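You operate a simulated robot arm through the tools that you are given. There is no shell and no other tool.

Carry out the task below with a simulated robot arm. There is one attempt and no reset: what you move stays moved.

JOB
Put things in order on the top of the herb bench. At the end: the clear round flask from the top of the herb bench stands where the clear beaker stood; the white card from the top of the herb bench stands where the clear round flask stood; the clear beaker from the top of the herb bench stands where the beige paper sachet (marked "LINDEN") stood; the beige paper sachet from the top of the herb bench stands on top of the green leaves; the clear stopper from the top of the herb bench stands where the white card stood; whatever was shut is shut again. Leave all else as you found it, and nothing knocked over.

Only the result counts: the job must be done as asked and must still hold three seconds after the hand-in. Knocking over, shifting, dropping, spilling or breaking anything else fails it. A push-on lid holds only when it is set on centred and level and pressed home; a screw cap is set on level and turned clockwise until tight.

ROBOT AND FRAMES
A 7-joint arm with a two-finger parallel gripper, fixed in place. Base frame: the origin is at the foot of the arm, x ahead of it, y to its left, z up; the work surface is at about z = 0. Readings come in m, degrees, newtons and seconds.
With the tool pointing down near the work surface it reaches from about 0.22 to 0.58 m from the base axis. Its first joint turns from -66.0 to 66.0 degrees. Payload 2.5 kg.
Tool frame: the origin (TCP) lies between the finger pads and is the grasp point; the fingertips stand 0.023 m ahead of it; z points along the fingers, y is the line along which they close. The gripper opens to 0.094 m. The fingers are 0.038 m wide and 0.01 m thick; the gripper's body (0.054 by 0.096 m) begins 0.039 m behind the TCP.
Orientation is that of the tool frame in the base frame, as a unit quaternion [x, y, z, w]. With the fingers straight down and closing along the base's y, the tool's x points along the base's -x, its y along +y and its z along -z.

CONTROLS
- The arm moves only by the tool apply_moves. Its argument "rows" is a list of rows, each an object of numbers (a shift or turn left out is 0, a gripper value left out holds the last): "x", "y", "z": the shift along the tool's x, y, z in units of 20 mm (1.0 is 20 mm); "ax", "ay", "az": the turn, a rotation vector about the tool's x, y, z in units of 8 degrees (1.0 is 8 degrees); "fingers": the gripper command, from -1 (shut) to 1 (fully open), values between in proportion. In form: [{"x": .., "y": .., "z": .., "ax": .., "ay": .., "az": .., "fingers": ..}, ...]. A call has 1 to 20 rows; each row shifts and turns the commanded pose from where the row before left it, along the tool's axes as they then stand. A call with a number of a shift or a turn outside -1 to 1 is refused whole. Rows are played at 5 a second. More than 0.05 m and 8.6 degrees between two rows, or a gripper value outside its range, and nothing of the call is played. Where a pose cannot be reached the arm comes as near as it can. A force on the tool above 40 N (or 10 N above the force at the start of the call, whichever is more), or a blocked arm, ends the call early, and 0.2 s more pass. Each finger travels about 0.108 m/s and halts on what it meets, pressing with about 38 N; the grip force reading is that of the motor and also rises with nothing between the fingers. The clock runs only during rows and for 0.2 s after the last one: add rows that do not move to give the fingers time. It gives the time, the measured TCP pose, the force on the tool (base axes), the opening and the grip force at its end, in the units of the frame above (readings bear some noise), with the torque about the TCP (base axes, N m) and any sound that the robot's microphone picked up.
- Cameras (640 x 400 px; columns grow to the right, rows downward): "scene" is fixed at [0.1088, -0.4001, 0.5487]; the picture's right is [0.90, -0.43, 0.00], its down [-0.23, -0.48, -0.85] and it looks along [0.37, 0.77, -0.53] (base axes); focal length 309 px, centre (320, 200). "wrist" rides on the gripper at [0.086, 0.016, -0.074] in the tool frame; the picture's right is [-0.18, 0.98, 0.00], its down [-0.58, -0.11, -0.81] and it looks along [-0.79, -0.15, 0.59] (tool axes); focal length 243 px, centre (320, 200).
- camera(camera): a new picture of that camera. No time passes.
- locate(camera, pixels): for up to 12 pixels [column, row] of the newest picture of that camera ("zoom" is the newest enlarged one), the place [x, y, z] in the base frame of the surface seen there, good to about 0.003 m. No time passes.
- close_up(camera, box): a new picture of the part [left, top, right, bottom] of that camera's present view, enlarged. No time passes.
- hand_in(): hands the job in; it is judged then, once.

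Open the gripper and draw the arm clear of the work before you hand the job in, unless the task says otherwise.

The tools are called after "Call:" as a command line: name --argument value ..., lists and objects as JSON in quotes. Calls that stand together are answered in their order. apply_moves: Moves the arm, as the interface text tells. Its arguments: {"type":"object","properties":{"rows":{"type":"array","items":{"type":"object","properties":{"x":{"type":"number"},"y":{"type":"number"},"z":{"type":"number"},"ax":{"type":"number"},"ay":{"type":"number"},"az":{"type":"number"},"fingers":{"type":"number"}}}}},"required":["rows"]} The other tools are called the same way: camera (camera) takes a picture; locate (camera, pixels) gives the place of the surface under pixels of a picture; close_up (camera, box) takes an enlarged picture of a part of a camera's view; hand_in () hands the job in.

At the start:

```text
t: 0.0
tcp_pos: [0.4366, 0.0489, 0.3006]
orientation: [0.001, 1.0, 0.0, 0.0]
ft_force: [-0.6, -0.1, 0.4]
torque: [0.05, 0.02, 0.03]
width: 0.0942
gripper_force: 0.1
```

scene: 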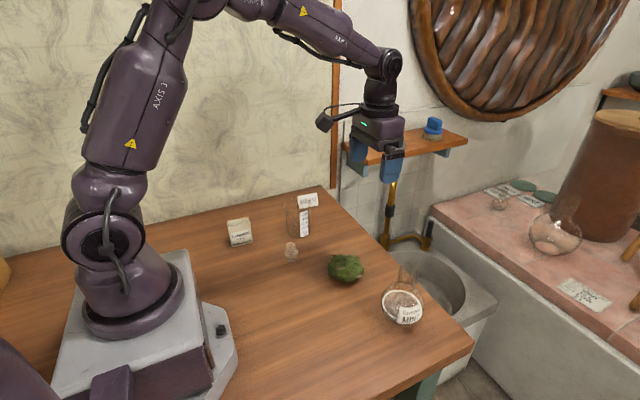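
wrist: 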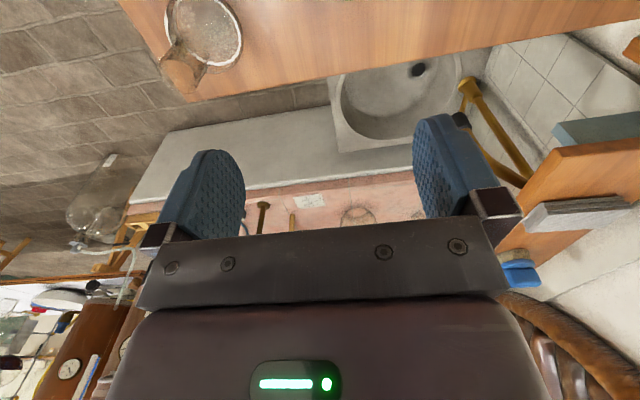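

The scene picture shows a sachet near (239,232), a beaker near (300,222), a card near (307,200), a stopper near (291,251), leaves at (345,267) and the flask at (402,305). I take enlarged views to see them properly.

Call:
close_up --camera "scene" --box '[210, 180, 370, 280]'

Call:
close_up --camera "scene" --box '[310, 240, 470, 340]'

```text
4.00 times, centred on (290, 230) of scene
```

zoom: 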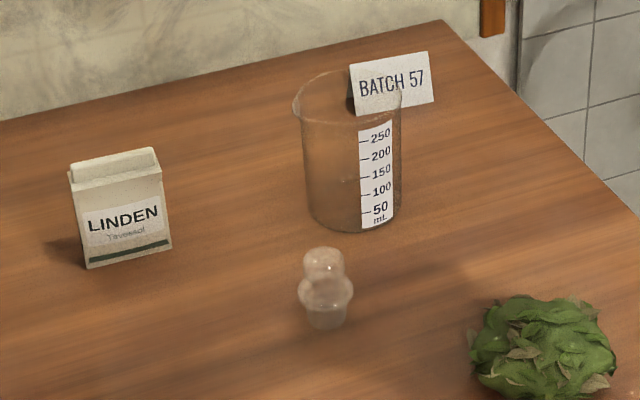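

```text
4.00 times, centred on (390, 290) of scene
```

zoom: 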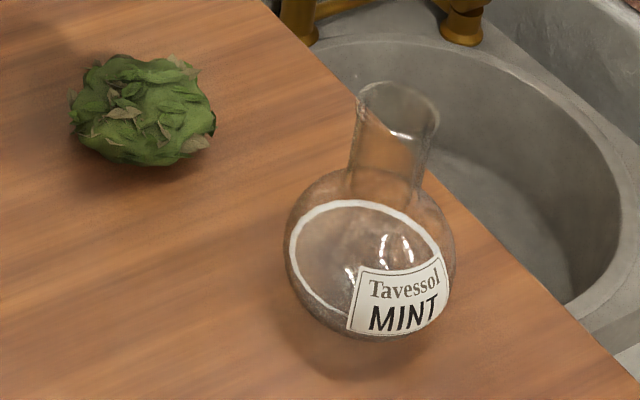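

The zoomed views show all of it clearly; the flask is open-necked. I locate points on each object, starting with the newest enlarged view (flask and leaves).

Call:
locate --camera "zoom" --pixels '[[398, 90], [360, 95], [437, 110], [400, 135], [370, 230], [370, 335], [290, 240], [452, 240], [140, 70], [140, 110], [140, 160], [75, 110]]'

Call:
locate --camera "scene" --pixels '[[229, 221], [249, 218], [240, 243], [232, 246], [252, 241], [291, 243], [291, 256], [291, 262], [298, 197], [316, 194], [317, 205], [300, 209]]'

```text
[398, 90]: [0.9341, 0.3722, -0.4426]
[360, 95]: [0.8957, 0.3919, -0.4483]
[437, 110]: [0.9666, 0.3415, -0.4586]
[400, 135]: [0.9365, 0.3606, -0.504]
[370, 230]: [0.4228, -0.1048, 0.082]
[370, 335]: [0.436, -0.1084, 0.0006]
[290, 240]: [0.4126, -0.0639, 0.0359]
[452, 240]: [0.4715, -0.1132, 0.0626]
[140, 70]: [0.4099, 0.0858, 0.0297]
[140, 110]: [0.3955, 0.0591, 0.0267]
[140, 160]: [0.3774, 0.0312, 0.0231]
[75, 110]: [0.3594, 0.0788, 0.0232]
```

```text
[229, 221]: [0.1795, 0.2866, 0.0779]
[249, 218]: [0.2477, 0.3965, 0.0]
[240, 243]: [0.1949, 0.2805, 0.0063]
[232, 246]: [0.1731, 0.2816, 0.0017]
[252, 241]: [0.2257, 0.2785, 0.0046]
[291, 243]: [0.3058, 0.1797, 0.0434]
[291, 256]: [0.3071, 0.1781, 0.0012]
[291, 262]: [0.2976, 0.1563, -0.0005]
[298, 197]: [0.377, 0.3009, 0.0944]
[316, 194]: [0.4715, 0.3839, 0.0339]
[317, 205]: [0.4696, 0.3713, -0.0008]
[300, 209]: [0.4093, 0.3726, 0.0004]
```

The leaves' top lies about z = 0.03 near (0.39, 0.06), and the clear glass mostly lets the locator look through. I take the first enlarged view again to locate beaker label, rim, card, and sachet points.

Call:
close_up --camera "scene" --box '[270, 185, 334, 225]'

Call:
close_up --camera "scene" --box '[210, 180, 370, 280]'

Call:
locate --camera "zoom" --pixels '[[361, 125], [390, 125], [362, 225], [391, 222], [355, 70], [426, 56], [430, 98], [82, 185], [158, 175], [90, 262], [168, 245], [115, 155]]'

Call:
locate --camera "zoom" --pixels '[[320, 120], [295, 100], [340, 72], [330, 215], [350, 232], [312, 200], [325, 255], [325, 295], [325, 325], [76, 165], [152, 150], [80, 240]]'

```text
10.00 times, centred on (302, 205) of scene
```

zoom: 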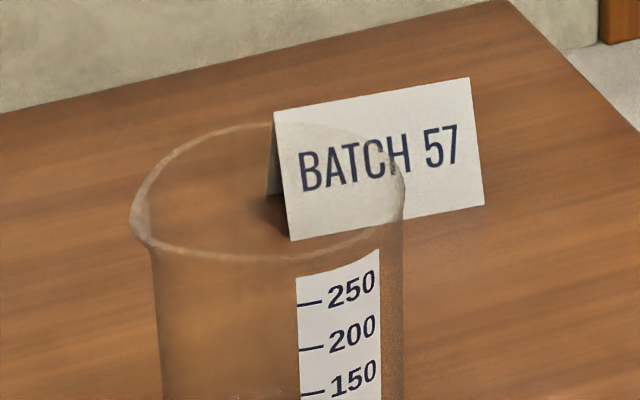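

```text
4.00 times, centred on (290, 230) of scene
```

zoom: 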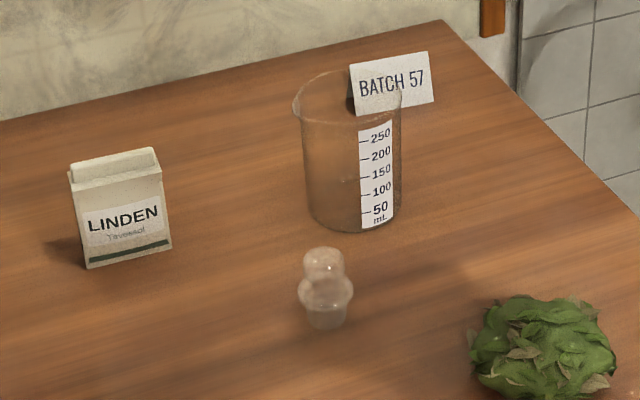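

```text
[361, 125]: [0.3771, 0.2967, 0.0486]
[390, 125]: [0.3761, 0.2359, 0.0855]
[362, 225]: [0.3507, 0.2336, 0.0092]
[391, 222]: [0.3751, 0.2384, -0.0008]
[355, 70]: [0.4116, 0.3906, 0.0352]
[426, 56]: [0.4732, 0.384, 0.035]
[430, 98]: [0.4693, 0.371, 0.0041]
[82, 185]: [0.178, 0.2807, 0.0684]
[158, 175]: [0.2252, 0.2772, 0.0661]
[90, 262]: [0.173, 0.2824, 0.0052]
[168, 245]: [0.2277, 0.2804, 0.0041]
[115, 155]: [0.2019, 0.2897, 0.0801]
```

```text
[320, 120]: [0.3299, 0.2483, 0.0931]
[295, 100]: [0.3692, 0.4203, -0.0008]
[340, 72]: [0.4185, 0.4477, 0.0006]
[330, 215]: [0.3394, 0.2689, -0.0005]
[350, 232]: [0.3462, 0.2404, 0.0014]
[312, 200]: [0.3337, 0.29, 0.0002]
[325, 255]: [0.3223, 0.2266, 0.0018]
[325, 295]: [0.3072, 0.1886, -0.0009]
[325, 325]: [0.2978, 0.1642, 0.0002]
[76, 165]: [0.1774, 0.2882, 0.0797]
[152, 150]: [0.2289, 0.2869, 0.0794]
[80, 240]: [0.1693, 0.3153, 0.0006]
```

The beaker's label sits near (0.376, 0.236), so its centre is about (0.355, 0.268). The card ridge lies near y 0.385 with x 0.41–0.47, and the sachet's front is y 0.28. I draw the arm back and turn it toward these things so that the wrist camera sees them.

Call:
apply_moves --rows '[{"x": 1, "y": 0.3, "fingers": 1}, {"x": 1, "y": 0.3}, {"x": 1, "y": 0.3}, {"x": 1, "y": 0.3}, {"x": 1, "y": 0.3}, {"x": 1, "y": 0.3}, {"x": 1, "y": 0.3}, {"x": 1, "y": 0.3}, {"x": 1, "y": 0.3}, {"az": -1}, {"az": -1}, {"az": -1}, {"az": -1}, {"az": -1}, {"az": -1}]'

Call:
camera --camera "wrist"

Call:
camera --camera "scene"

```text
t: 3.2
tcp_pos: [0.2568, 0.1028, 0.2997]
orientation: [-0.407, 0.913, 0.0, 0.0]
ft_force: [0.7, -0.1, -0.7]
torque: [-0.03, 0.02, -0.02]
width: 0.0943
gripper_force: 0.1
```

```text
taken
```

wrist: 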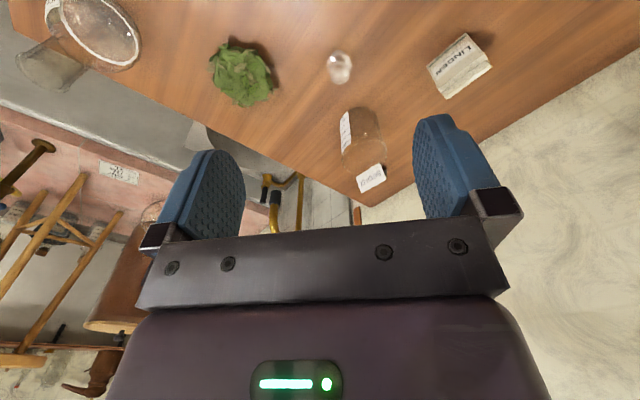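

```text
taken
```

scene: 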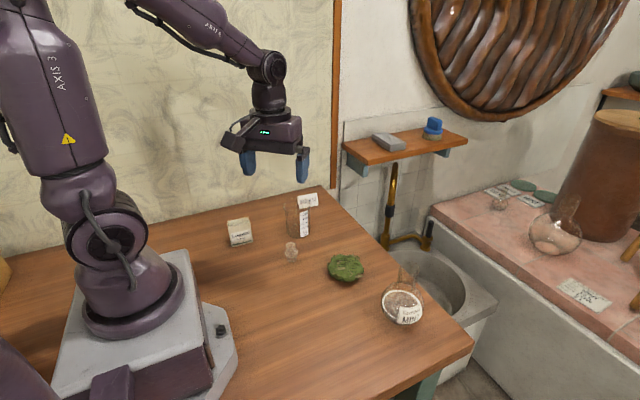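

All bench objects are now in the wrist view: sachet (460,65), beaker (360,135), card (370,178), stopper (340,67), leaves (240,72), flask (95,40). I enlarge the right part and the left part and locate.

Call:
close_up --camera "wrist" --box '[300, 0, 540, 200]'

Call:
close_up --camera "wrist" --box '[0, 0, 300, 125]'

Call:
locate --camera "wrist" --pixels '[[427, 67], [464, 33], [492, 67], [448, 97], [480, 50], [440, 80], [358, 182], [383, 165], [386, 178], [362, 192], [345, 130], [340, 67]]'

Call:
locate --camera "wrist" --pixels '[[210, 60], [240, 45], [272, 80], [245, 105], [240, 72], [225, 85], [255, 70], [230, 60], [240, 90], [100, 30], [60, 20], [125, 15]]'

```text
2.00 times, centred on (420, 100) of wrist
```

zoom: 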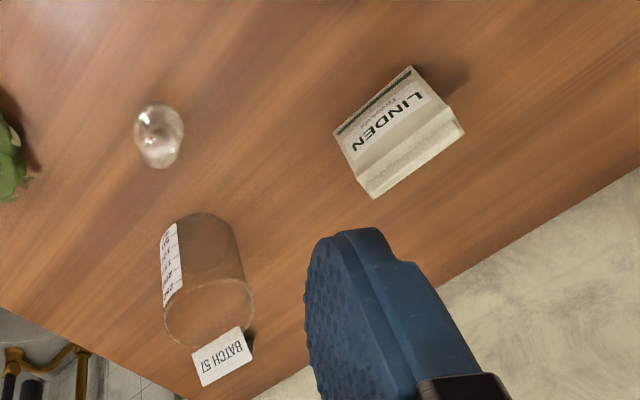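

```text
2.13 times, centred on (150, 62) of wrist
```

zoom: 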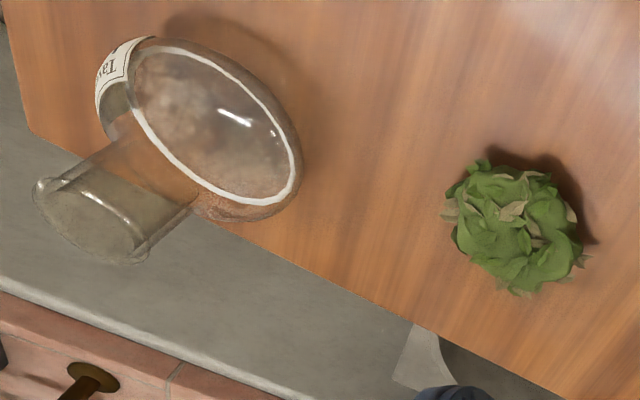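

```text
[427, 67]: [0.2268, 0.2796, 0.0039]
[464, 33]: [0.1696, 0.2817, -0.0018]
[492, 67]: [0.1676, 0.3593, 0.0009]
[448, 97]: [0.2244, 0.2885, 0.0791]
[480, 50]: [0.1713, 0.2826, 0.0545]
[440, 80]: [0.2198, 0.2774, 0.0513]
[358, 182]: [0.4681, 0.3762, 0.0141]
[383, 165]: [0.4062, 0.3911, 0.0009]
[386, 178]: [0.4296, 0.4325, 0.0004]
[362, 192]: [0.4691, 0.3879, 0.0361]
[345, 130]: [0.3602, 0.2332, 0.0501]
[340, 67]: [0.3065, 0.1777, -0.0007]
```

```text
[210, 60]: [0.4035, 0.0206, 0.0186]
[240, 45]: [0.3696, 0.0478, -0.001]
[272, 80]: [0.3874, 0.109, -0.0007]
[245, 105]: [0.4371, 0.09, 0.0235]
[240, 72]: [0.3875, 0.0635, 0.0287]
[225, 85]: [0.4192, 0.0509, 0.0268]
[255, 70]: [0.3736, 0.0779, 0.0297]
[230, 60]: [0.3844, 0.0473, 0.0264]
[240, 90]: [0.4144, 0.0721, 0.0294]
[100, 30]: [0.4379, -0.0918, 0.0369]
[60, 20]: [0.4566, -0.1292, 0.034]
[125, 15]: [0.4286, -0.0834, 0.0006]
```

The leaves' centre reads about (0.40, 0.064) with a flat-ish top near z = 0.029. Next I enlarge the sachet in both views to find its depth and angle.

Call:
close_up --camera "wrist" --box '[410, 20, 506, 80]'

Call:
close_up --camera "scene" --box '[208, 210, 272, 250]'

Call:
locate --camera "zoom" --pixels '[[195, 110], [425, 85], [425, 65], [385, 80], [200, 125], [190, 85], [250, 100], [300, 95], [350, 90], [435, 100], [225, 360], [435, 310]]'

```text
6.67 times, centred on (458, 50) of wrist
```

zoom: 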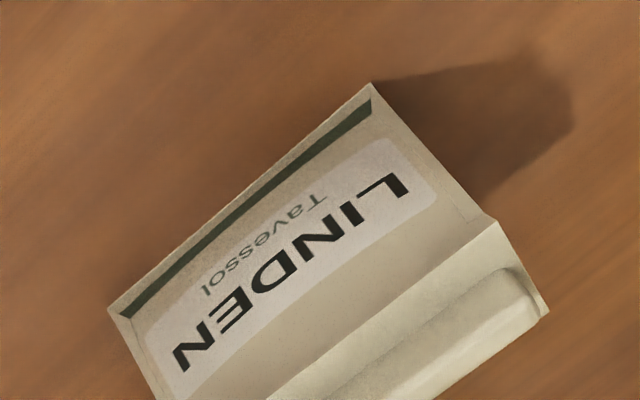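

```text
10.00 times, centred on (240, 230) of scene
```

zoom: 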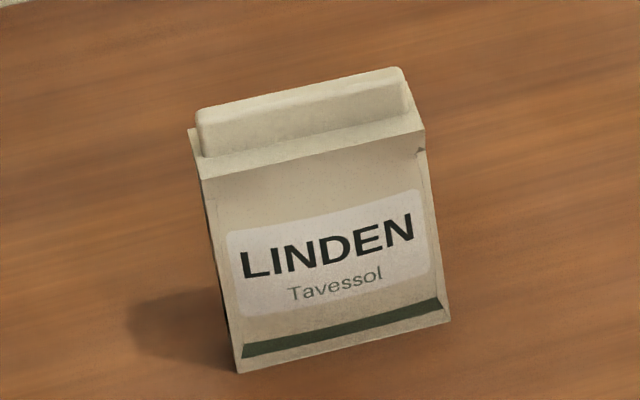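

```text
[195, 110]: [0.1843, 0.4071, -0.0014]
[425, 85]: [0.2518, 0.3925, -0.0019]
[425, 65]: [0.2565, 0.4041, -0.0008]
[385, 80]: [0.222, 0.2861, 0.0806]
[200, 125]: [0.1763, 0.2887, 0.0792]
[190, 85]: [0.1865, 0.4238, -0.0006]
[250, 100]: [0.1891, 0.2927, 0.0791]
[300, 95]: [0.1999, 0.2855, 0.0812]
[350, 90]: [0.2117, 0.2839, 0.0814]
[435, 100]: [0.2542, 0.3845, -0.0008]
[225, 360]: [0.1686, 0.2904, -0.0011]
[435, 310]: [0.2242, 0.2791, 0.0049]
```

The sachet's front face is at y ≈ 0.28 with its fold top at z ≈ 0.08; its depth is not yet clear. I turn to yaw 90° and move nearer so that I look down on it.

Call:
apply_moves --rows '[{"az": -1}, {"az": -1}, {"az": -1}, {"az": -1}, {"az": -1}, {"az": -0.25}, {"x": -1, "y": 0.6}, {"x": -1, "y": 0.6}, {"x": -1, "y": 0.6}, {"x": -1, "y": 0.6}, {"x": -0.5}]'

Call:
camera --camera "wrist"

```text
t: 5.6
tcp_pos: [0.207, 0.1929, 0.2993]
orientation: [-0.707, 0.707, 0.0, 0.0]
ft_force: [-0.5, -0.2, -0.3]
torque: [0.01, 0.0, -0.04]
width: 0.0941
gripper_force: 0.0
```

```text
taken
```

wrist: 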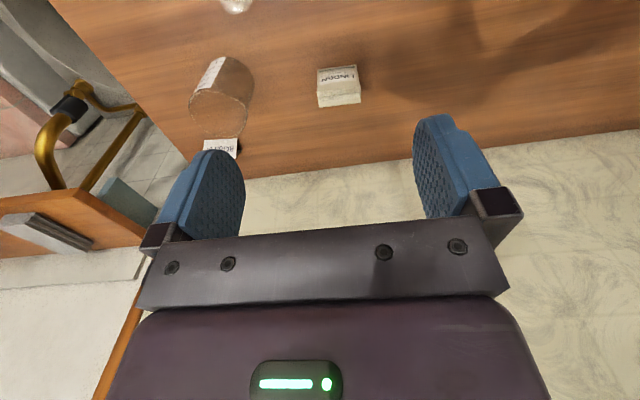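

The sachet is at (338,85) in the wrist view, seen from its front and above. I enlarge it and the beaker.

Call:
close_up --camera "wrist" --box '[170, 45, 250, 165]'

Call:
close_up --camera "wrist" --box '[298, 60, 378, 110]'

Call:
locate --camera "zoom" --pixels '[[155, 65], [465, 45], [160, 260], [500, 200], [180, 355], [500, 315], [180, 300], [490, 250], [330, 280], [330, 310], [330, 335], [330, 345]]'

```text
3.33 times, centred on (210, 105) of wrist
```

zoom: 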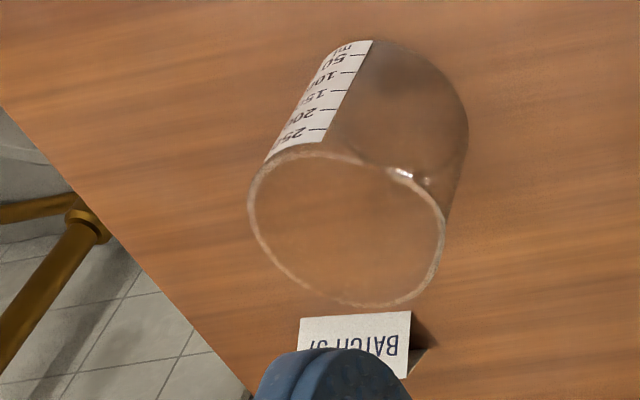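

```text
8.00 times, centred on (338, 85) of wrist
```

zoom: 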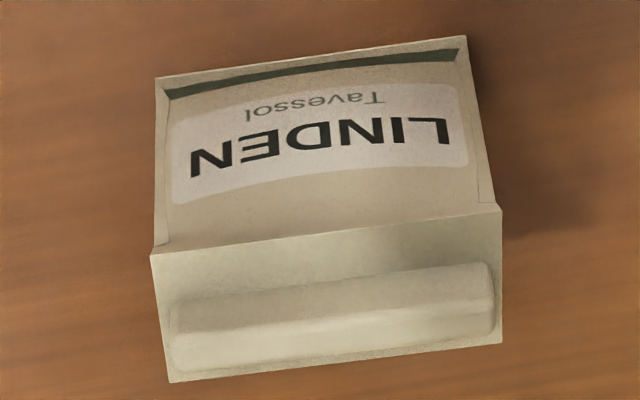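

```text
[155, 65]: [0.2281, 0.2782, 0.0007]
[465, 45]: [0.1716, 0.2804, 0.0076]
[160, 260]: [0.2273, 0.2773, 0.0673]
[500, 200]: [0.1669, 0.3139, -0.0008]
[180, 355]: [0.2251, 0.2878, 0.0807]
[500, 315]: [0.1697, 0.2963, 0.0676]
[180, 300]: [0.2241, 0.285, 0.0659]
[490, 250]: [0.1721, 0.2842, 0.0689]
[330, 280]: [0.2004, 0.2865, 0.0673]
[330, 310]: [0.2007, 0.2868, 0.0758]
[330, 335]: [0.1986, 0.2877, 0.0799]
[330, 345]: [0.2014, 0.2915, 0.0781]
```

Call:
locate --camera "zoom" --pixels '[[498, 338], [495, 330], [180, 372], [250, 368], [330, 362], [400, 352], [480, 338], [165, 330], [330, 240], [200, 245], [460, 212], [330, 225]]'

```text
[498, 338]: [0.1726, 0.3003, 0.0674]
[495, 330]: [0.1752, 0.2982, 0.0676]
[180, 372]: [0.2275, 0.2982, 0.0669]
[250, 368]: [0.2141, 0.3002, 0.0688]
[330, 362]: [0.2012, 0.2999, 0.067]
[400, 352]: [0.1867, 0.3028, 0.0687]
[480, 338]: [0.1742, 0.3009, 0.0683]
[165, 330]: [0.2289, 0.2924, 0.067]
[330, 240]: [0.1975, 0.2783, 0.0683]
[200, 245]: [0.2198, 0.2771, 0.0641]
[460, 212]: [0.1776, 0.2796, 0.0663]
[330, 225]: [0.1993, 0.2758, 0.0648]
```

The sachet's top corners give x 0.172–0.229, y 0.2775–0.301, so its centre is (0.2005, 0.289), depth 0.024, turned about -2°. I go above it and turn the fingers so they close along y.

Call:
apply_moves --rows '[{"x": -0.96, "y": 0.065}, {"x": -0.96, "y": 0.065}, {"x": -0.96, "y": 0.065}, {"x": -0.96, "y": 0.065}, {"x": -0.96, "y": 0.065}, {"az": 1}, {"az": 1}, {"az": 1}, {"az": 1}, {"az": 1}, {"az": 1}, {"az": 1}, {"az": 1}, {"az": 1}, {"az": 1}, {"az": 1}, {"az": 0.5}, {}]'

Call:
camera --camera "scene"

```text
t: 9.4
tcp_pos: [0.2018, 0.2885, 0.3001]
orientation: [0.018, 1.0, 0.0, 0.0]
ft_force: [-0.1, -0.4, -0.3]
torque: [0.02, -0.03, -0.01]
width: 0.0941
gripper_force: 0.0
```

```text
taken
```

scene: 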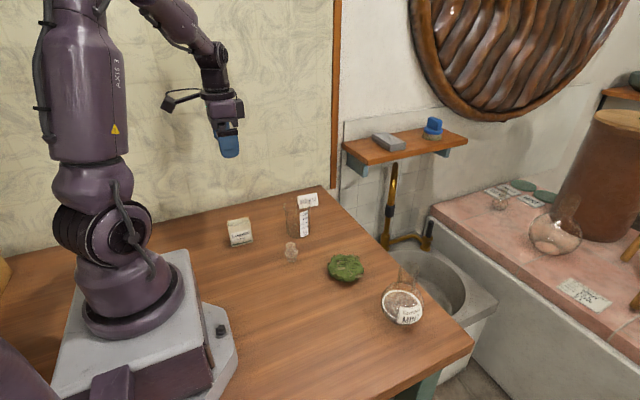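

The gripper stands above the sachet at (0.2018, 0.2885) with the right turn. I lower it to about z = 0.055.

Call:
apply_moves --rows '[{"z": 1}, {"z": 1}, {"z": 1}, {"z": 1}, {"z": 1}, {"z": 1}, {"z": 1}, {"z": 1}, {"z": 1}, {"z": 1}, {"z": 1}, {"z": 1}, {"z": 0.25}, {}]'

Call:
close_up --camera "scene" --box '[190, 170, 318, 250]'

Call:
camera --camera "wrist"

```text
t: 12.4
tcp_pos: [0.2015, 0.2878, 0.0528]
orientation: [0.017, 1.0, -0.001, 0.0]
ft_force: [-0.1, -0.5, -0.5]
torque: [0.02, 0.02, -0.02]
width: 0.094
gripper_force: 0.1
```

```text
5.00 times, centred on (254, 210) of scene
```

zoom: 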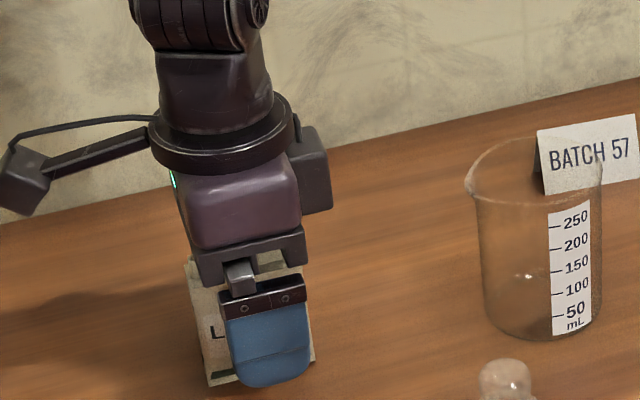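

```text
taken
```

wrist: 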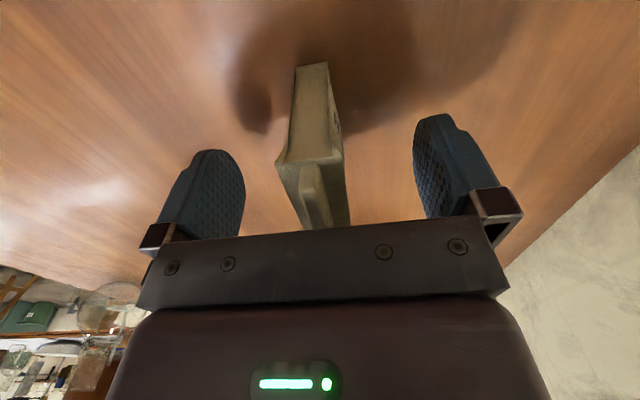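

The sachet stands between the fingers at about column 318 of the wrist view, midway between them. I close gently to just under its depth.

Call:
apply_moves --rows '[{"fingers": -0.3}, {}, {}, {"fingers": -0.5}, {}, {"fingers": -0.56}, {}]'

```text
t: 14.0
tcp_pos: [0.2009, 0.2893, 0.0537]
orientation: [0.018, 1.0, 0.0, 0.0]
ft_force: [0.2, 0.8, 1.0]
torque: [0.0, -0.01, 0.03]
width: 0.0228
gripper_force: 38.5
```

The grip holds at 38.5 N and width 0.0228. Before lifting I get a better map of the leaves with an enlarged scene view.

Call:
close_up --camera "scene" --box '[313, 247, 377, 287]'

Call:
locate --camera "zoom" --pixels '[[320, 80], [320, 120], [320, 160], [320, 200], [320, 240], [320, 280], [320, 320], [180, 200], [230, 200], [270, 200], [400, 200], [470, 200]]'

Call:
locate --camera "zoom" --pixels '[[250, 100], [400, 110], [450, 150], [200, 160], [200, 260], [260, 330], [380, 330], [440, 290], [480, 240], [240, 150], [400, 260], [270, 260]]'

```text
10.00 times, centred on (345, 267) of scene
```

zoom: 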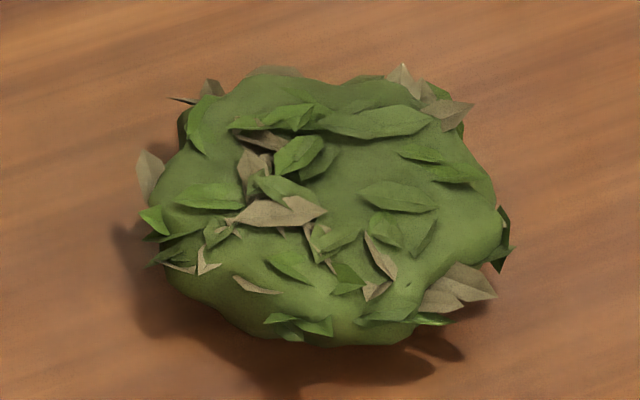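

```text
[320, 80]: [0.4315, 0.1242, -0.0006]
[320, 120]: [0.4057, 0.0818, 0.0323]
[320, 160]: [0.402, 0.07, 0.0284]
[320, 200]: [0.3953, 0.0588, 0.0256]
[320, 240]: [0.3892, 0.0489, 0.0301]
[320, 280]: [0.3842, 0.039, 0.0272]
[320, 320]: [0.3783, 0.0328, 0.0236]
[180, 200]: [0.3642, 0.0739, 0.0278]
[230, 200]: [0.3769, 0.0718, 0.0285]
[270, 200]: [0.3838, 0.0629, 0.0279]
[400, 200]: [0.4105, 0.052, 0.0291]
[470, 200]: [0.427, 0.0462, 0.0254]
```

```text
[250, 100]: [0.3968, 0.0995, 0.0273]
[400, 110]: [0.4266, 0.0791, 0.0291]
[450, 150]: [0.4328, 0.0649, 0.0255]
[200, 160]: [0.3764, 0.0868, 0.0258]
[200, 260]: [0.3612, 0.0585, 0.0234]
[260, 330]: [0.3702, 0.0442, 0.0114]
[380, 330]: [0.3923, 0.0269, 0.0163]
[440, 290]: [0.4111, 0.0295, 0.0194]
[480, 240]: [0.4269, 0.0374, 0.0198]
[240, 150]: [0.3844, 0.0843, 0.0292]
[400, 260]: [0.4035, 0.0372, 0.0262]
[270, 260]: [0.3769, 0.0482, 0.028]
```

The leaves reach over x 0.358–0.437 and y 0.022–0.103 with the top near z 0.028, so the centre is (0.397, 0.062). I lift the sachet to z ≈ 0.21 first.

Call:
apply_moves --rows '[{"z": -0.5}, {"z": -1}, {"z": -1}, {"z": -1}, {"z": -1}, {"z": -1}, {"z": -1}, {"z": -1}, {"z": -0.5}, {}]'

Call:
camera --camera "scene"

```text
t: 16.2
tcp_pos: [0.2014, 0.2888, 0.2155]
orientation: [0.017, 1.0, 0.0, 0.001]
ft_force: [0.1, -0.2, -0.8]
torque: [0.01, 0.02, -0.03]
width: 0.0229
gripper_force: 38.0
```

```text
taken
```

scene: 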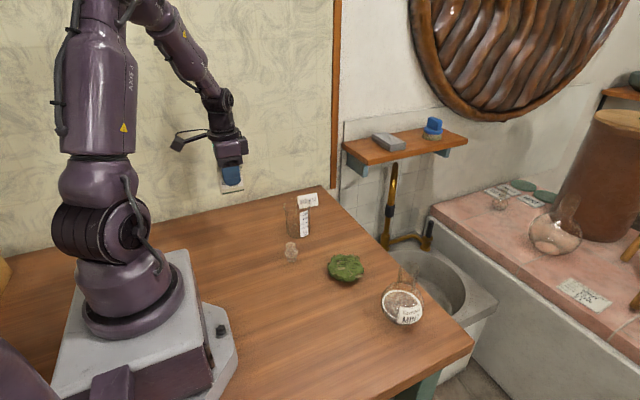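

The sachet is lifted cleanly at (231,178). I carry it above the leaves at (0.398, 0.062).

Call:
apply_moves --rows '[{"x": -0.853, "y": -0.918}, {"x": -0.853, "y": -0.918}, {"x": -0.853, "y": -0.918}, {"x": -0.853, "y": -0.918}, {"x": -0.853, "y": -0.918}, {"x": -0.853, "y": -0.918}, {"x": -0.853, "y": -0.918}, {"x": -0.853, "y": -0.918}, {"x": -0.853, "y": -0.918}, {"x": -0.853, "y": -0.918}, {"x": -0.853, "y": -0.918}, {"x": -0.853, "y": -0.918}, {}, {}]'

Call:
camera --camera "scene"

```text
t: 19.2
tcp_pos: [0.3993, 0.0623, 0.2155]
orientation: [0.018, 1.0, 0.0, 0.0]
ft_force: [-0.1, -0.3, 0.4]
torque: [0.01, 0.02, 0.01]
width: 0.0229
gripper_force: 38.0
```

```text
taken
```

scene: 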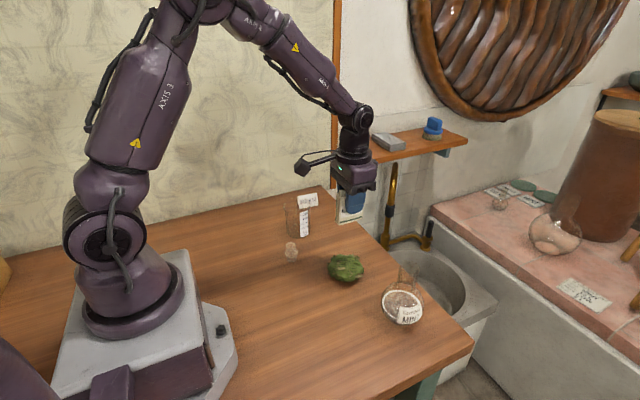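

The sachet hangs above the leaves at (0.399, 0.062). I lower it to about 8 mm over them, then take a close look.

Call:
apply_moves --rows '[{"z": 1}, {"z": 1}, {"z": 1}, {"z": 1}, {"z": 1}, {"z": 1}, {"z": 0.25}, {}]'

Call:
close_up --camera "scene" --box '[280, 200, 408, 290]'

```text
t: 21.0
tcp_pos: [0.3998, 0.0627, 0.0903]
orientation: [0.017, 1.0, -0.001, 0.0]
ft_force: [0.1, 0.0, -0.2]
torque: [0.02, 0.03, 0.0]
width: 0.0229
gripper_force: 37.7
```

```text
4.44 times, centred on (344, 245) of scene
```

zoom: 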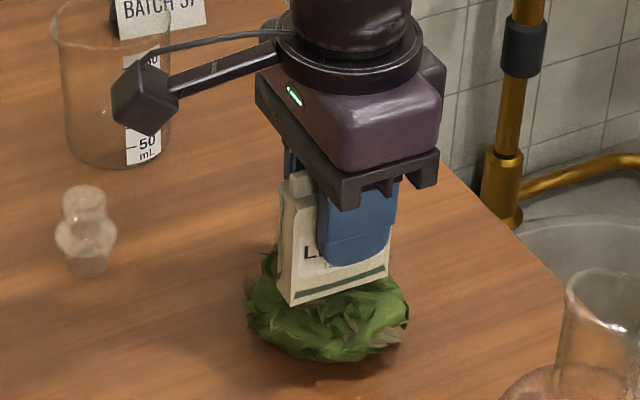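

The sachet hangs centred over the heap with its base about 8 mm above. I lower in small steps while I watch the force.

Call:
apply_moves --rows '[{"z": 0.1}, {"z": 0.1}, {}]'

Call:
apply_moves --rows '[{"z": 0.1}, {}]'

Call:
apply_moves --rows '[{"z": 0.1}, {}]'

```text
t: 21.8
tcp_pos: [0.3997, 0.062, 0.086]
orientation: [0.018, 1.0, 0.0, 0.001]
ft_force: [0.7, 0.2, -0.7]
torque: [0.02, -0.02, -0.02]
width: 0.0228
gripper_force: 38.1
```

```text
t: 22.4
tcp_pos: [0.3986, 0.0612, 0.0837]
orientation: [0.018, 1.0, 0.0, -0.001]
ft_force: [-0.6, 0.0, -0.1]
torque: [0.0, 0.02, 0.02]
width: 0.0229
gripper_force: 38.5
```

```text
t: 23.0
tcp_pos: [0.3995, 0.0607, 0.0813]
orientation: [0.017, 1.0, 0.0, 0.0]
ft_force: [-0.6, -0.2, 0.4]
torque: [0.0, 0.02, 0.0]
width: 0.0228
gripper_force: 38.2
```

No contact yet at z 0.0813 (base about 0.028). I go on in 1–2 mm steps.

Call:
apply_moves --rows '[{"z": 0.06}, {}]'

Call:
apply_moves --rows '[{"z": 0.06}, {}]'

Call:
close_up --camera "scene" --box '[312, 220, 392, 290]'

```text
t: 23.6
tcp_pos: [0.398, 0.0605, 0.0804]
orientation: [0.018, 1.0, -0.001, 0.001]
ft_force: [0.5, 2.8, 5.2]
torque: [0.19, -0.01, 0.0]
width: 0.0228
gripper_force: 38.5
```

```text
t: 24.2
tcp_pos: [0.3998, 0.0622, 0.0793]
orientation: [0.017, 1.0, 0.0, 0.0]
ft_force: [-4.3, -2.2, 26.3]
torque: [0.14, 0.3, 0.01]
width: 0.0231
gripper_force: 38.1
```

```text
5.71 times, centred on (352, 255) of scene
```

zoom: 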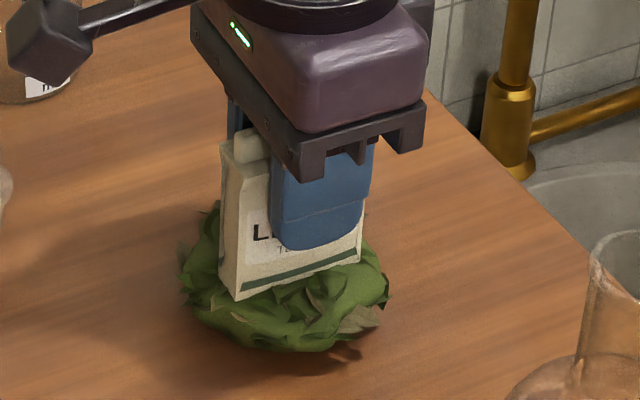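

Contact came at z ≈ 0.080 and the pressing force is now 26 N. I ease up by about 1 mm and then open the fingers in steps.

Call:
apply_moves --rows '[{"z": -0.05}, {}]'

Call:
apply_moves --rows '[{"fingers": -0.5}, {"fingers": -0.45}, {"fingers": -0.4}, {"fingers": -0.3}, {"fingers": -0.1}, {}]'

Call:
close_up --camera "scene" --box '[312, 220, 392, 290]'

Call:
camera --camera "wrist"

```text
t: 24.8
tcp_pos: [0.3989, 0.0616, 0.0798]
orientation: [0.018, 1.0, -0.001, 0.002]
ft_force: [1.7, -1.4, 10.2]
torque: [-0.12, -0.16, 0.03]
width: 0.0228
gripper_force: 38.3
```

```text
t: 26.2
tcp_pos: [0.3994, 0.0617, 0.0802]
orientation: [0.018, 1.0, 0.0, 0.0]
ft_force: [0.4, 0.0, -0.2]
torque: [-0.01, -0.01, 0.0]
width: 0.042
gripper_force: 0.0
```

```text
5.71 times, centred on (352, 255) of scene
```

zoom: 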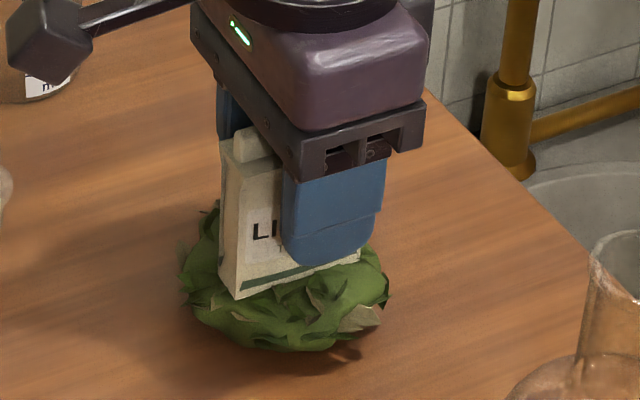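

```text
taken
```

wrist: 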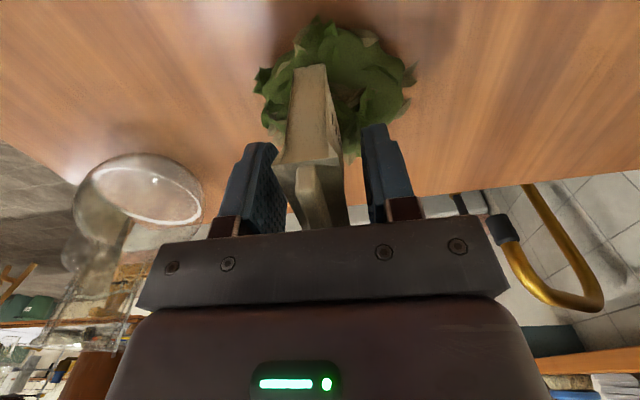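

The sachet stands upright on the leaves with the fingers free of it. I draw straight up.

Call:
apply_moves --rows '[{"fingers": 0.1}, {"z": -0.5}, {"z": -1}, {"z": -1}, {"z": -1}, {"z": -1}, {"z": -1}, {"z": -1}, {"z": -1, "fingers": 1}, {}]'

Call:
camera --camera "scene"

Call:
close_up --camera "scene" --box '[270, 190, 430, 290]'

```text
t: 28.4
tcp_pos: [0.399, 0.0604, 0.2308]
orientation: [0.017, 1.0, 0.0, -0.001]
ft_force: [-0.5, 0.2, -0.2]
torque: [0.02, 0.0, 0.02]
width: 0.094
gripper_force: 0.0
```

```text
taken
```

scene: 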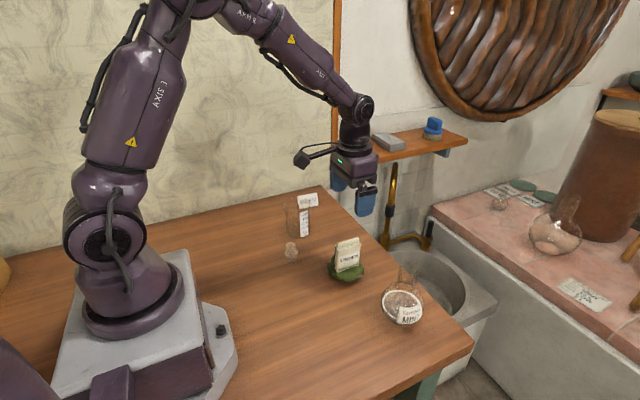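

```text
4.00 times, centred on (350, 240) of scene
```

zoom: 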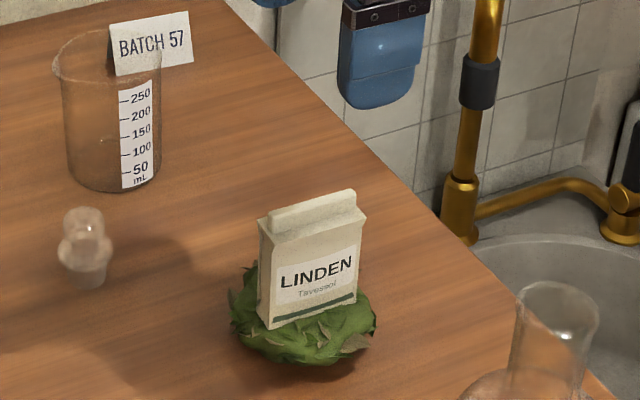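

The sachet stands upright and centred on the leaves. Next is the beaker: I move to a viewing place short of it, to fix its centre.

Call:
apply_moves --rows '[{"x": 0.483, "y": 0.937, "z": -0.09}, {"x": 0.483, "y": 0.937, "z": -0.09}, {"x": 0.483, "y": 0.937, "z": -0.09}, {"x": 0.483, "y": 0.937, "z": -0.09}, {"x": 0.483, "y": 0.937, "z": -0.09}, {"x": 0.483, "y": 0.937, "z": -0.09}, {"x": 0.483, "y": 0.937, "z": -0.09}, {"x": 0.483, "y": 0.937, "z": -0.09}, {"x": 0.483, "y": 0.937, "z": -0.09}, {"x": 0.483, "y": 0.937, "z": -0.09}, {"x": 0.483, "y": 0.937, "z": -0.09}, {"az": -0.25}, {}]'

Call:
camera --camera "wrist"

```text
t: 31.2
tcp_pos: [0.3002, 0.2707, 0.2521]
orientation: [0.0, 1.0, 0.0, 0.0]
ft_force: [-0.7, -0.1, 0.3]
torque: [0.0, -0.05, -0.02]
width: 0.094
gripper_force: 0.0
```

```text
taken
```

wrist: 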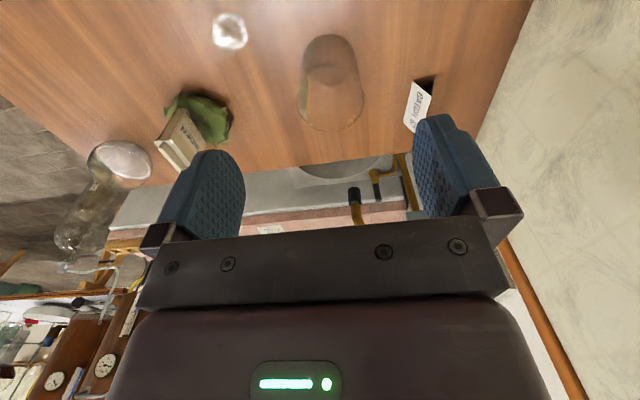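

The beaker shows at (330,80), the card at (417,105) and the stopper at (229,32). I enlarge that part.

Call:
close_up --camera "wrist" --box '[280, 20, 440, 140]'

Call:
locate --camera "zoom" --pixels '[[120, 250], [115, 280], [305, 260], [300, 290], [180, 360], [240, 375], [200, 150], [150, 170], [270, 160], [200, 55], [120, 100], [285, 100]]'

```text
3.33 times, centred on (360, 80) of wrist
```

zoom: 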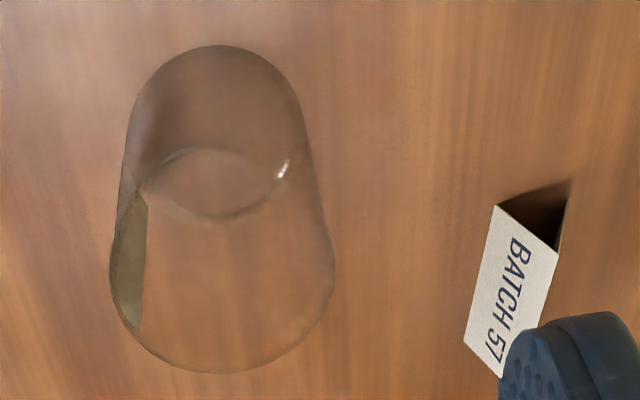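

```text
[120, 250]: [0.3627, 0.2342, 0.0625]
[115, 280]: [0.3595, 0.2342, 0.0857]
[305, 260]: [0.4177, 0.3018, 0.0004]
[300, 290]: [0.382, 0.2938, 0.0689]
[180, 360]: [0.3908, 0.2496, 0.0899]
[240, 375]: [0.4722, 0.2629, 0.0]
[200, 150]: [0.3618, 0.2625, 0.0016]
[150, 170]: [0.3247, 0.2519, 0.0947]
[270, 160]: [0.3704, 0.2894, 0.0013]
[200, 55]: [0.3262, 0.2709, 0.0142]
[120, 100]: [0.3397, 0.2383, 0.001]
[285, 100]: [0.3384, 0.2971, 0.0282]
```

The wall points fit a circle centred at (0.3605, 0.2695) with radius about 0.0355 and a rim at z ≈ 0.097. I go above it and lower partway.

Call:
apply_moves --rows '[{"x": -1, "y": -0.02}, {"x": -1, "y": -0.02}, {"x": -1.0, "y": -0.02}, {}, {"z": 1}, {"z": 1}, {"z": 1}, {"z": 1}, {"z": 1}, {"z": 1}, {}]'

Call:
camera --camera "wrist"

Call:
close_up --camera "scene" --box '[240, 160, 368, 240]'

```text
t: 33.6
tcp_pos: [0.3603, 0.2695, 0.131]
orientation: [0.0, 1.0, 0.0, 0.001]
ft_force: [0.0, -0.2, 0.3]
torque: [-0.04, 0.01, 0.02]
width: 0.094
gripper_force: 0.1
```

```text
taken
```

wrist: 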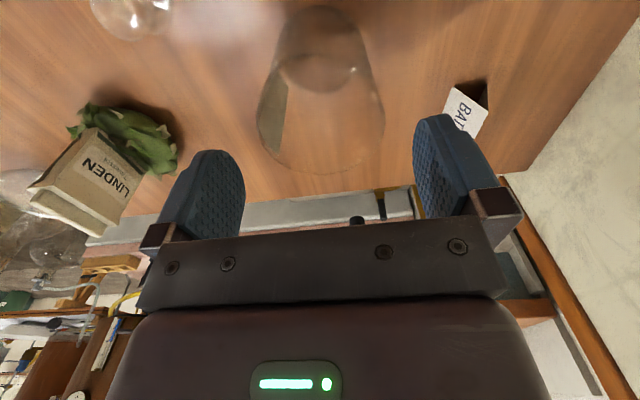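

```text
5.00 times, centred on (304, 200) of scene
```

zoom: 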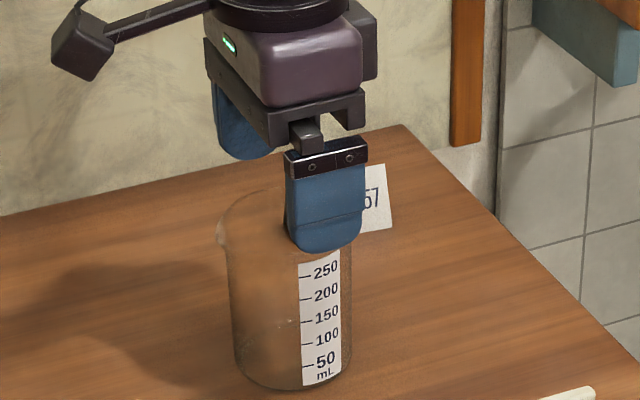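

The open fingers stand just above the rim; beaker edges at columns 257 and 385, fingers at 243 and 415. I check the rim's sides with the locator to confirm centring.

Call:
close_up --camera "wrist" --box '[240, 20, 400, 180]'

Call:
locate --camera "wrist" --pixels '[[259, 115], [262, 130], [258, 105], [383, 110], [384, 120], [380, 100], [275, 148], [300, 165], [350, 165], [372, 145], [280, 60], [365, 60]]'

```text
2.50 times, centred on (320, 100) of wrist
```

zoom: 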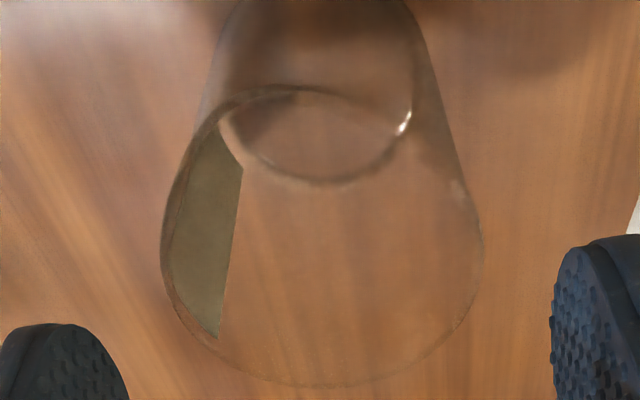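

```text
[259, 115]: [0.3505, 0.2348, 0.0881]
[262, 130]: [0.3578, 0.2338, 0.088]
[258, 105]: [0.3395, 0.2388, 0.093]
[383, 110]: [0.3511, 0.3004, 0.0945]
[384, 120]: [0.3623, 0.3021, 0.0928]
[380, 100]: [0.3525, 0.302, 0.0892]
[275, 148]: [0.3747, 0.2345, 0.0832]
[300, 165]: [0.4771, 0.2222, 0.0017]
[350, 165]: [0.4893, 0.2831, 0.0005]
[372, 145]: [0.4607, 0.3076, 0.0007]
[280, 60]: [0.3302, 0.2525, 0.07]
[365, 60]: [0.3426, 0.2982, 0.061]
```

The rim sides read y 0.2338 and 0.3021, so the centre is (0.360, 0.268). I shift 1.5 mm and lower to the grasp height.

Call:
apply_moves --rows '[{"y": -0.075}, {}, {"z": 1}, {"z": 1}, {"z": 1}, {"z": 0.25}, {}]'

Call:
close_up --camera "scene" --box '[240, 160, 368, 240]'

```text
t: 35.2
tcp_pos: [0.3611, 0.2666, 0.0662]
orientation: [-0.001, 1.0, 0.0, 0.0]
ft_force: [0.7, 0.2, -0.2]
torque: [0.02, 0.03, 0.02]
width: 0.0941
gripper_force: 0.0
```

```text
5.00 times, centred on (304, 200) of scene
```

zoom: 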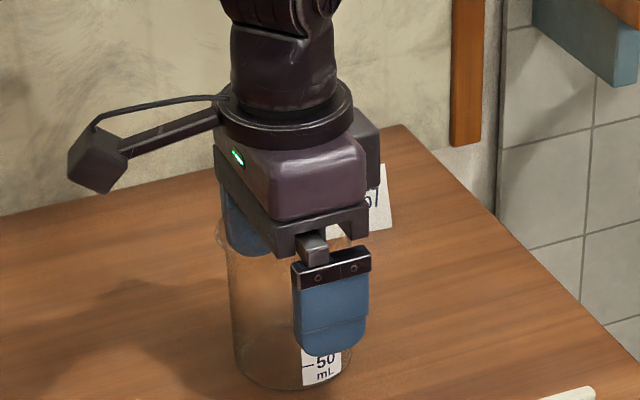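

The fingers stand on both sides of the beaker. I close them in steps onto the glass.

Call:
apply_moves --rows '[{"fingers": 0.65}, {"fingers": 0.55}, {"fingers": 0.48}, {"fingers": 0.44}, {}, {}]'

```text
t: 36.6
tcp_pos: [0.36, 0.266, 0.0666]
orientation: [0.0, 1.0, -0.001, 0.0]
ft_force: [0.4, 1.2, 1.0]
torque: [0.01, -0.01, 0.0]
width: 0.069
gripper_force: 11.0
```

The fingers touch at width 0.069 with 11 N. I tighten a little and lift by a few centimetres.

Call:
apply_moves --rows '[{"fingers": 0.34}, {}, {}, {"z": -0.5}, {"z": -1}, {"z": -1}, {}]'

Call:
close_up --camera "scene" --box '[240, 160, 368, 240]'

```text
t: 38.2
tcp_pos: [0.36, 0.2657, 0.1152]
orientation: [0.0, 1.0, 0.0, 0.0]
ft_force: [-0.3, 0.4, -0.1]
torque: [0.0, 0.03, 0.01]
width: 0.0682
gripper_force: 37.8
```

```text
5.00 times, centred on (304, 200) of scene
```

zoom: 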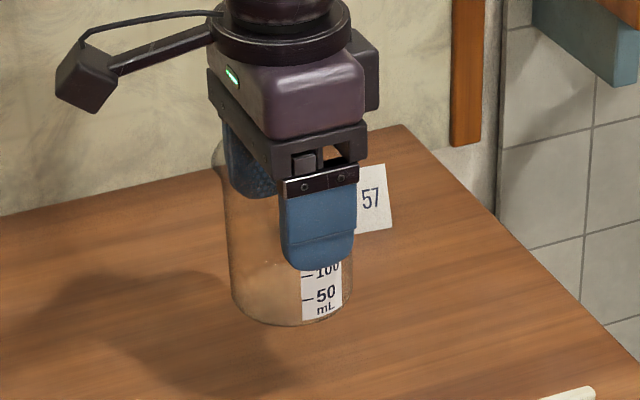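

The beaker hangs level at z 0.115. I carry it to the sachet's old place (0.2005, 0.289) and lower to about 5 mm over the bench.

Call:
apply_moves --rows '[{"z": -0.5}, {"x": 0.886, "y": 0.13}, {"x": 0.886, "y": 0.13}, {"x": 0.886, "y": 0.13}, {"x": 0.886, "y": 0.13}, {"x": 0.886, "y": 0.13}, {"x": 0.886, "y": 0.13}, {"x": 0.886, "y": 0.13}, {"x": 0.886, "y": 0.13}, {"x": 0.886, "y": 0.13}, {}, {"z": 1}, {"z": 1}, {"z": 0.4}, {}]'

Call:
close_up --camera "scene" --box '[180, 170, 308, 260]'

```text
t: 41.4
tcp_pos: [0.2011, 0.2917, 0.0755]
orientation: [0.0, 1.0, 0.0, 0.001]
ft_force: [0.0, -1.1, -0.1]
torque: [-0.03, 0.0, 0.02]
width: 0.0681
gripper_force: 37.8
```

```text
4.44 times, centred on (244, 215) of scene
```

zoom: 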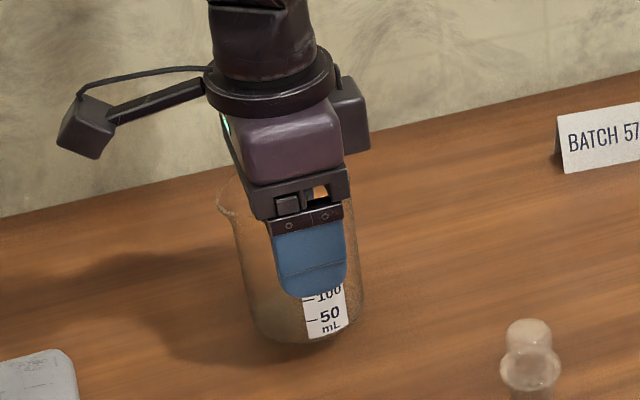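

The beaker is at (0.201, 0.2917), about 9 mm up. I shift it 2.5 mm back in y and lower in small steps.

Call:
apply_moves --rows '[{"y": -0.12}, {"z": 0.2}, {"z": 0.1}, {}]'

Call:
apply_moves --rows '[{"z": 0.08}, {}]'

Call:
apply_moves --rows '[{"z": 0.06}, {}]'

```text
t: 42.4
tcp_pos: [0.2025, 0.2891, 0.0715]
orientation: [0.0, 1.0, 0.0, 0.0]
ft_force: [0.5, 0.1, -1.5]
torque: [-0.01, 0.01, 0.0]
width: 0.068
gripper_force: 38.3
```

```text
t: 43.0
tcp_pos: [0.2009, 0.2899, 0.0701]
orientation: [0.0, 1.0, 0.0, -0.001]
ft_force: [-0.5, 0.2, -0.5]
torque: [0.0, -0.03, -0.01]
width: 0.0681
gripper_force: 37.9
```

```text
t: 43.6
tcp_pos: [0.2, 0.2896, 0.0691]
orientation: [0.0, 1.0, 0.0, 0.0]
ft_force: [0.3, -0.4, -2.0]
torque: [-0.04, 0.01, 0.0]
width: 0.0681
gripper_force: 38.0
```

Still no contact at z 0.069. I keep lowering in 1 mm steps.

Call:
apply_moves --rows '[{"z": 0.06}, {}]'

Call:
apply_moves --rows '[{"z": 0.05}, {}]'

Call:
apply_moves --rows '[{"z": 0.05}, {}]'

```text
t: 44.2
tcp_pos: [0.2006, 0.29, 0.0679]
orientation: [0.0, 1.0, -0.001, 0.0]
ft_force: [-0.3, -0.1, -0.7]
torque: [-0.02, -0.05, 0.01]
width: 0.0679
gripper_force: 38.1
```

```text
t: 44.8
tcp_pos: [0.2014, 0.2893, 0.0676]
orientation: [0.001, 1.0, 0.0, 0.0]
ft_force: [-3.9, -3.9, 16.3]
torque: [-0.16, 0.18, -0.08]
width: 0.0681
gripper_force: 38.7
```

```text
t: 45.4
tcp_pos: [0.2023, 0.2883, 0.0663]
orientation: [0.001, 1.0, 0.002, 0.001]
ft_force: [-1.5, -3.3, 19.7]
torque: [-0.09, -0.11, -0.07]
width: 0.0677
gripper_force: 37.6
```

Contact: 16–20 N upward. I ease up slightly and open in steps.

Call:
apply_moves --rows '[{"z": -0.05}, {"fingers": 0.44}, {"fingers": 0.5}, {"fingers": 0.6}, {"fingers": 0.75}, {"fingers": 1}, {}]'

Call:
close_up --camera "scene" --box '[180, 170, 308, 260]'

Call:
camera --camera "wrist"

```text
t: 47.0
tcp_pos: [0.2001, 0.2889, 0.0675]
orientation: [0.001, 1.0, 0.0, 0.0]
ft_force: [-0.2, 0.2, -0.3]
torque: [0.02, 0.0, -0.01]
width: 0.0941
gripper_force: 0.2
```

```text
4.44 times, centred on (244, 215) of scene
```

zoom: 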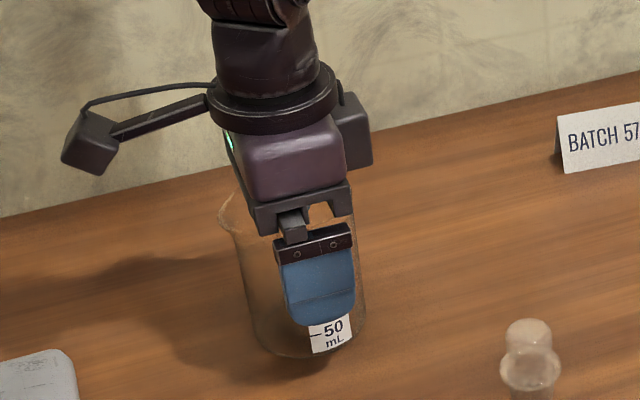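

```text
taken
```

wrist: 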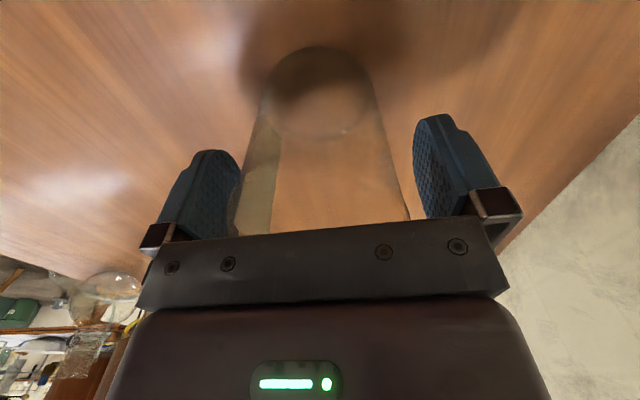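

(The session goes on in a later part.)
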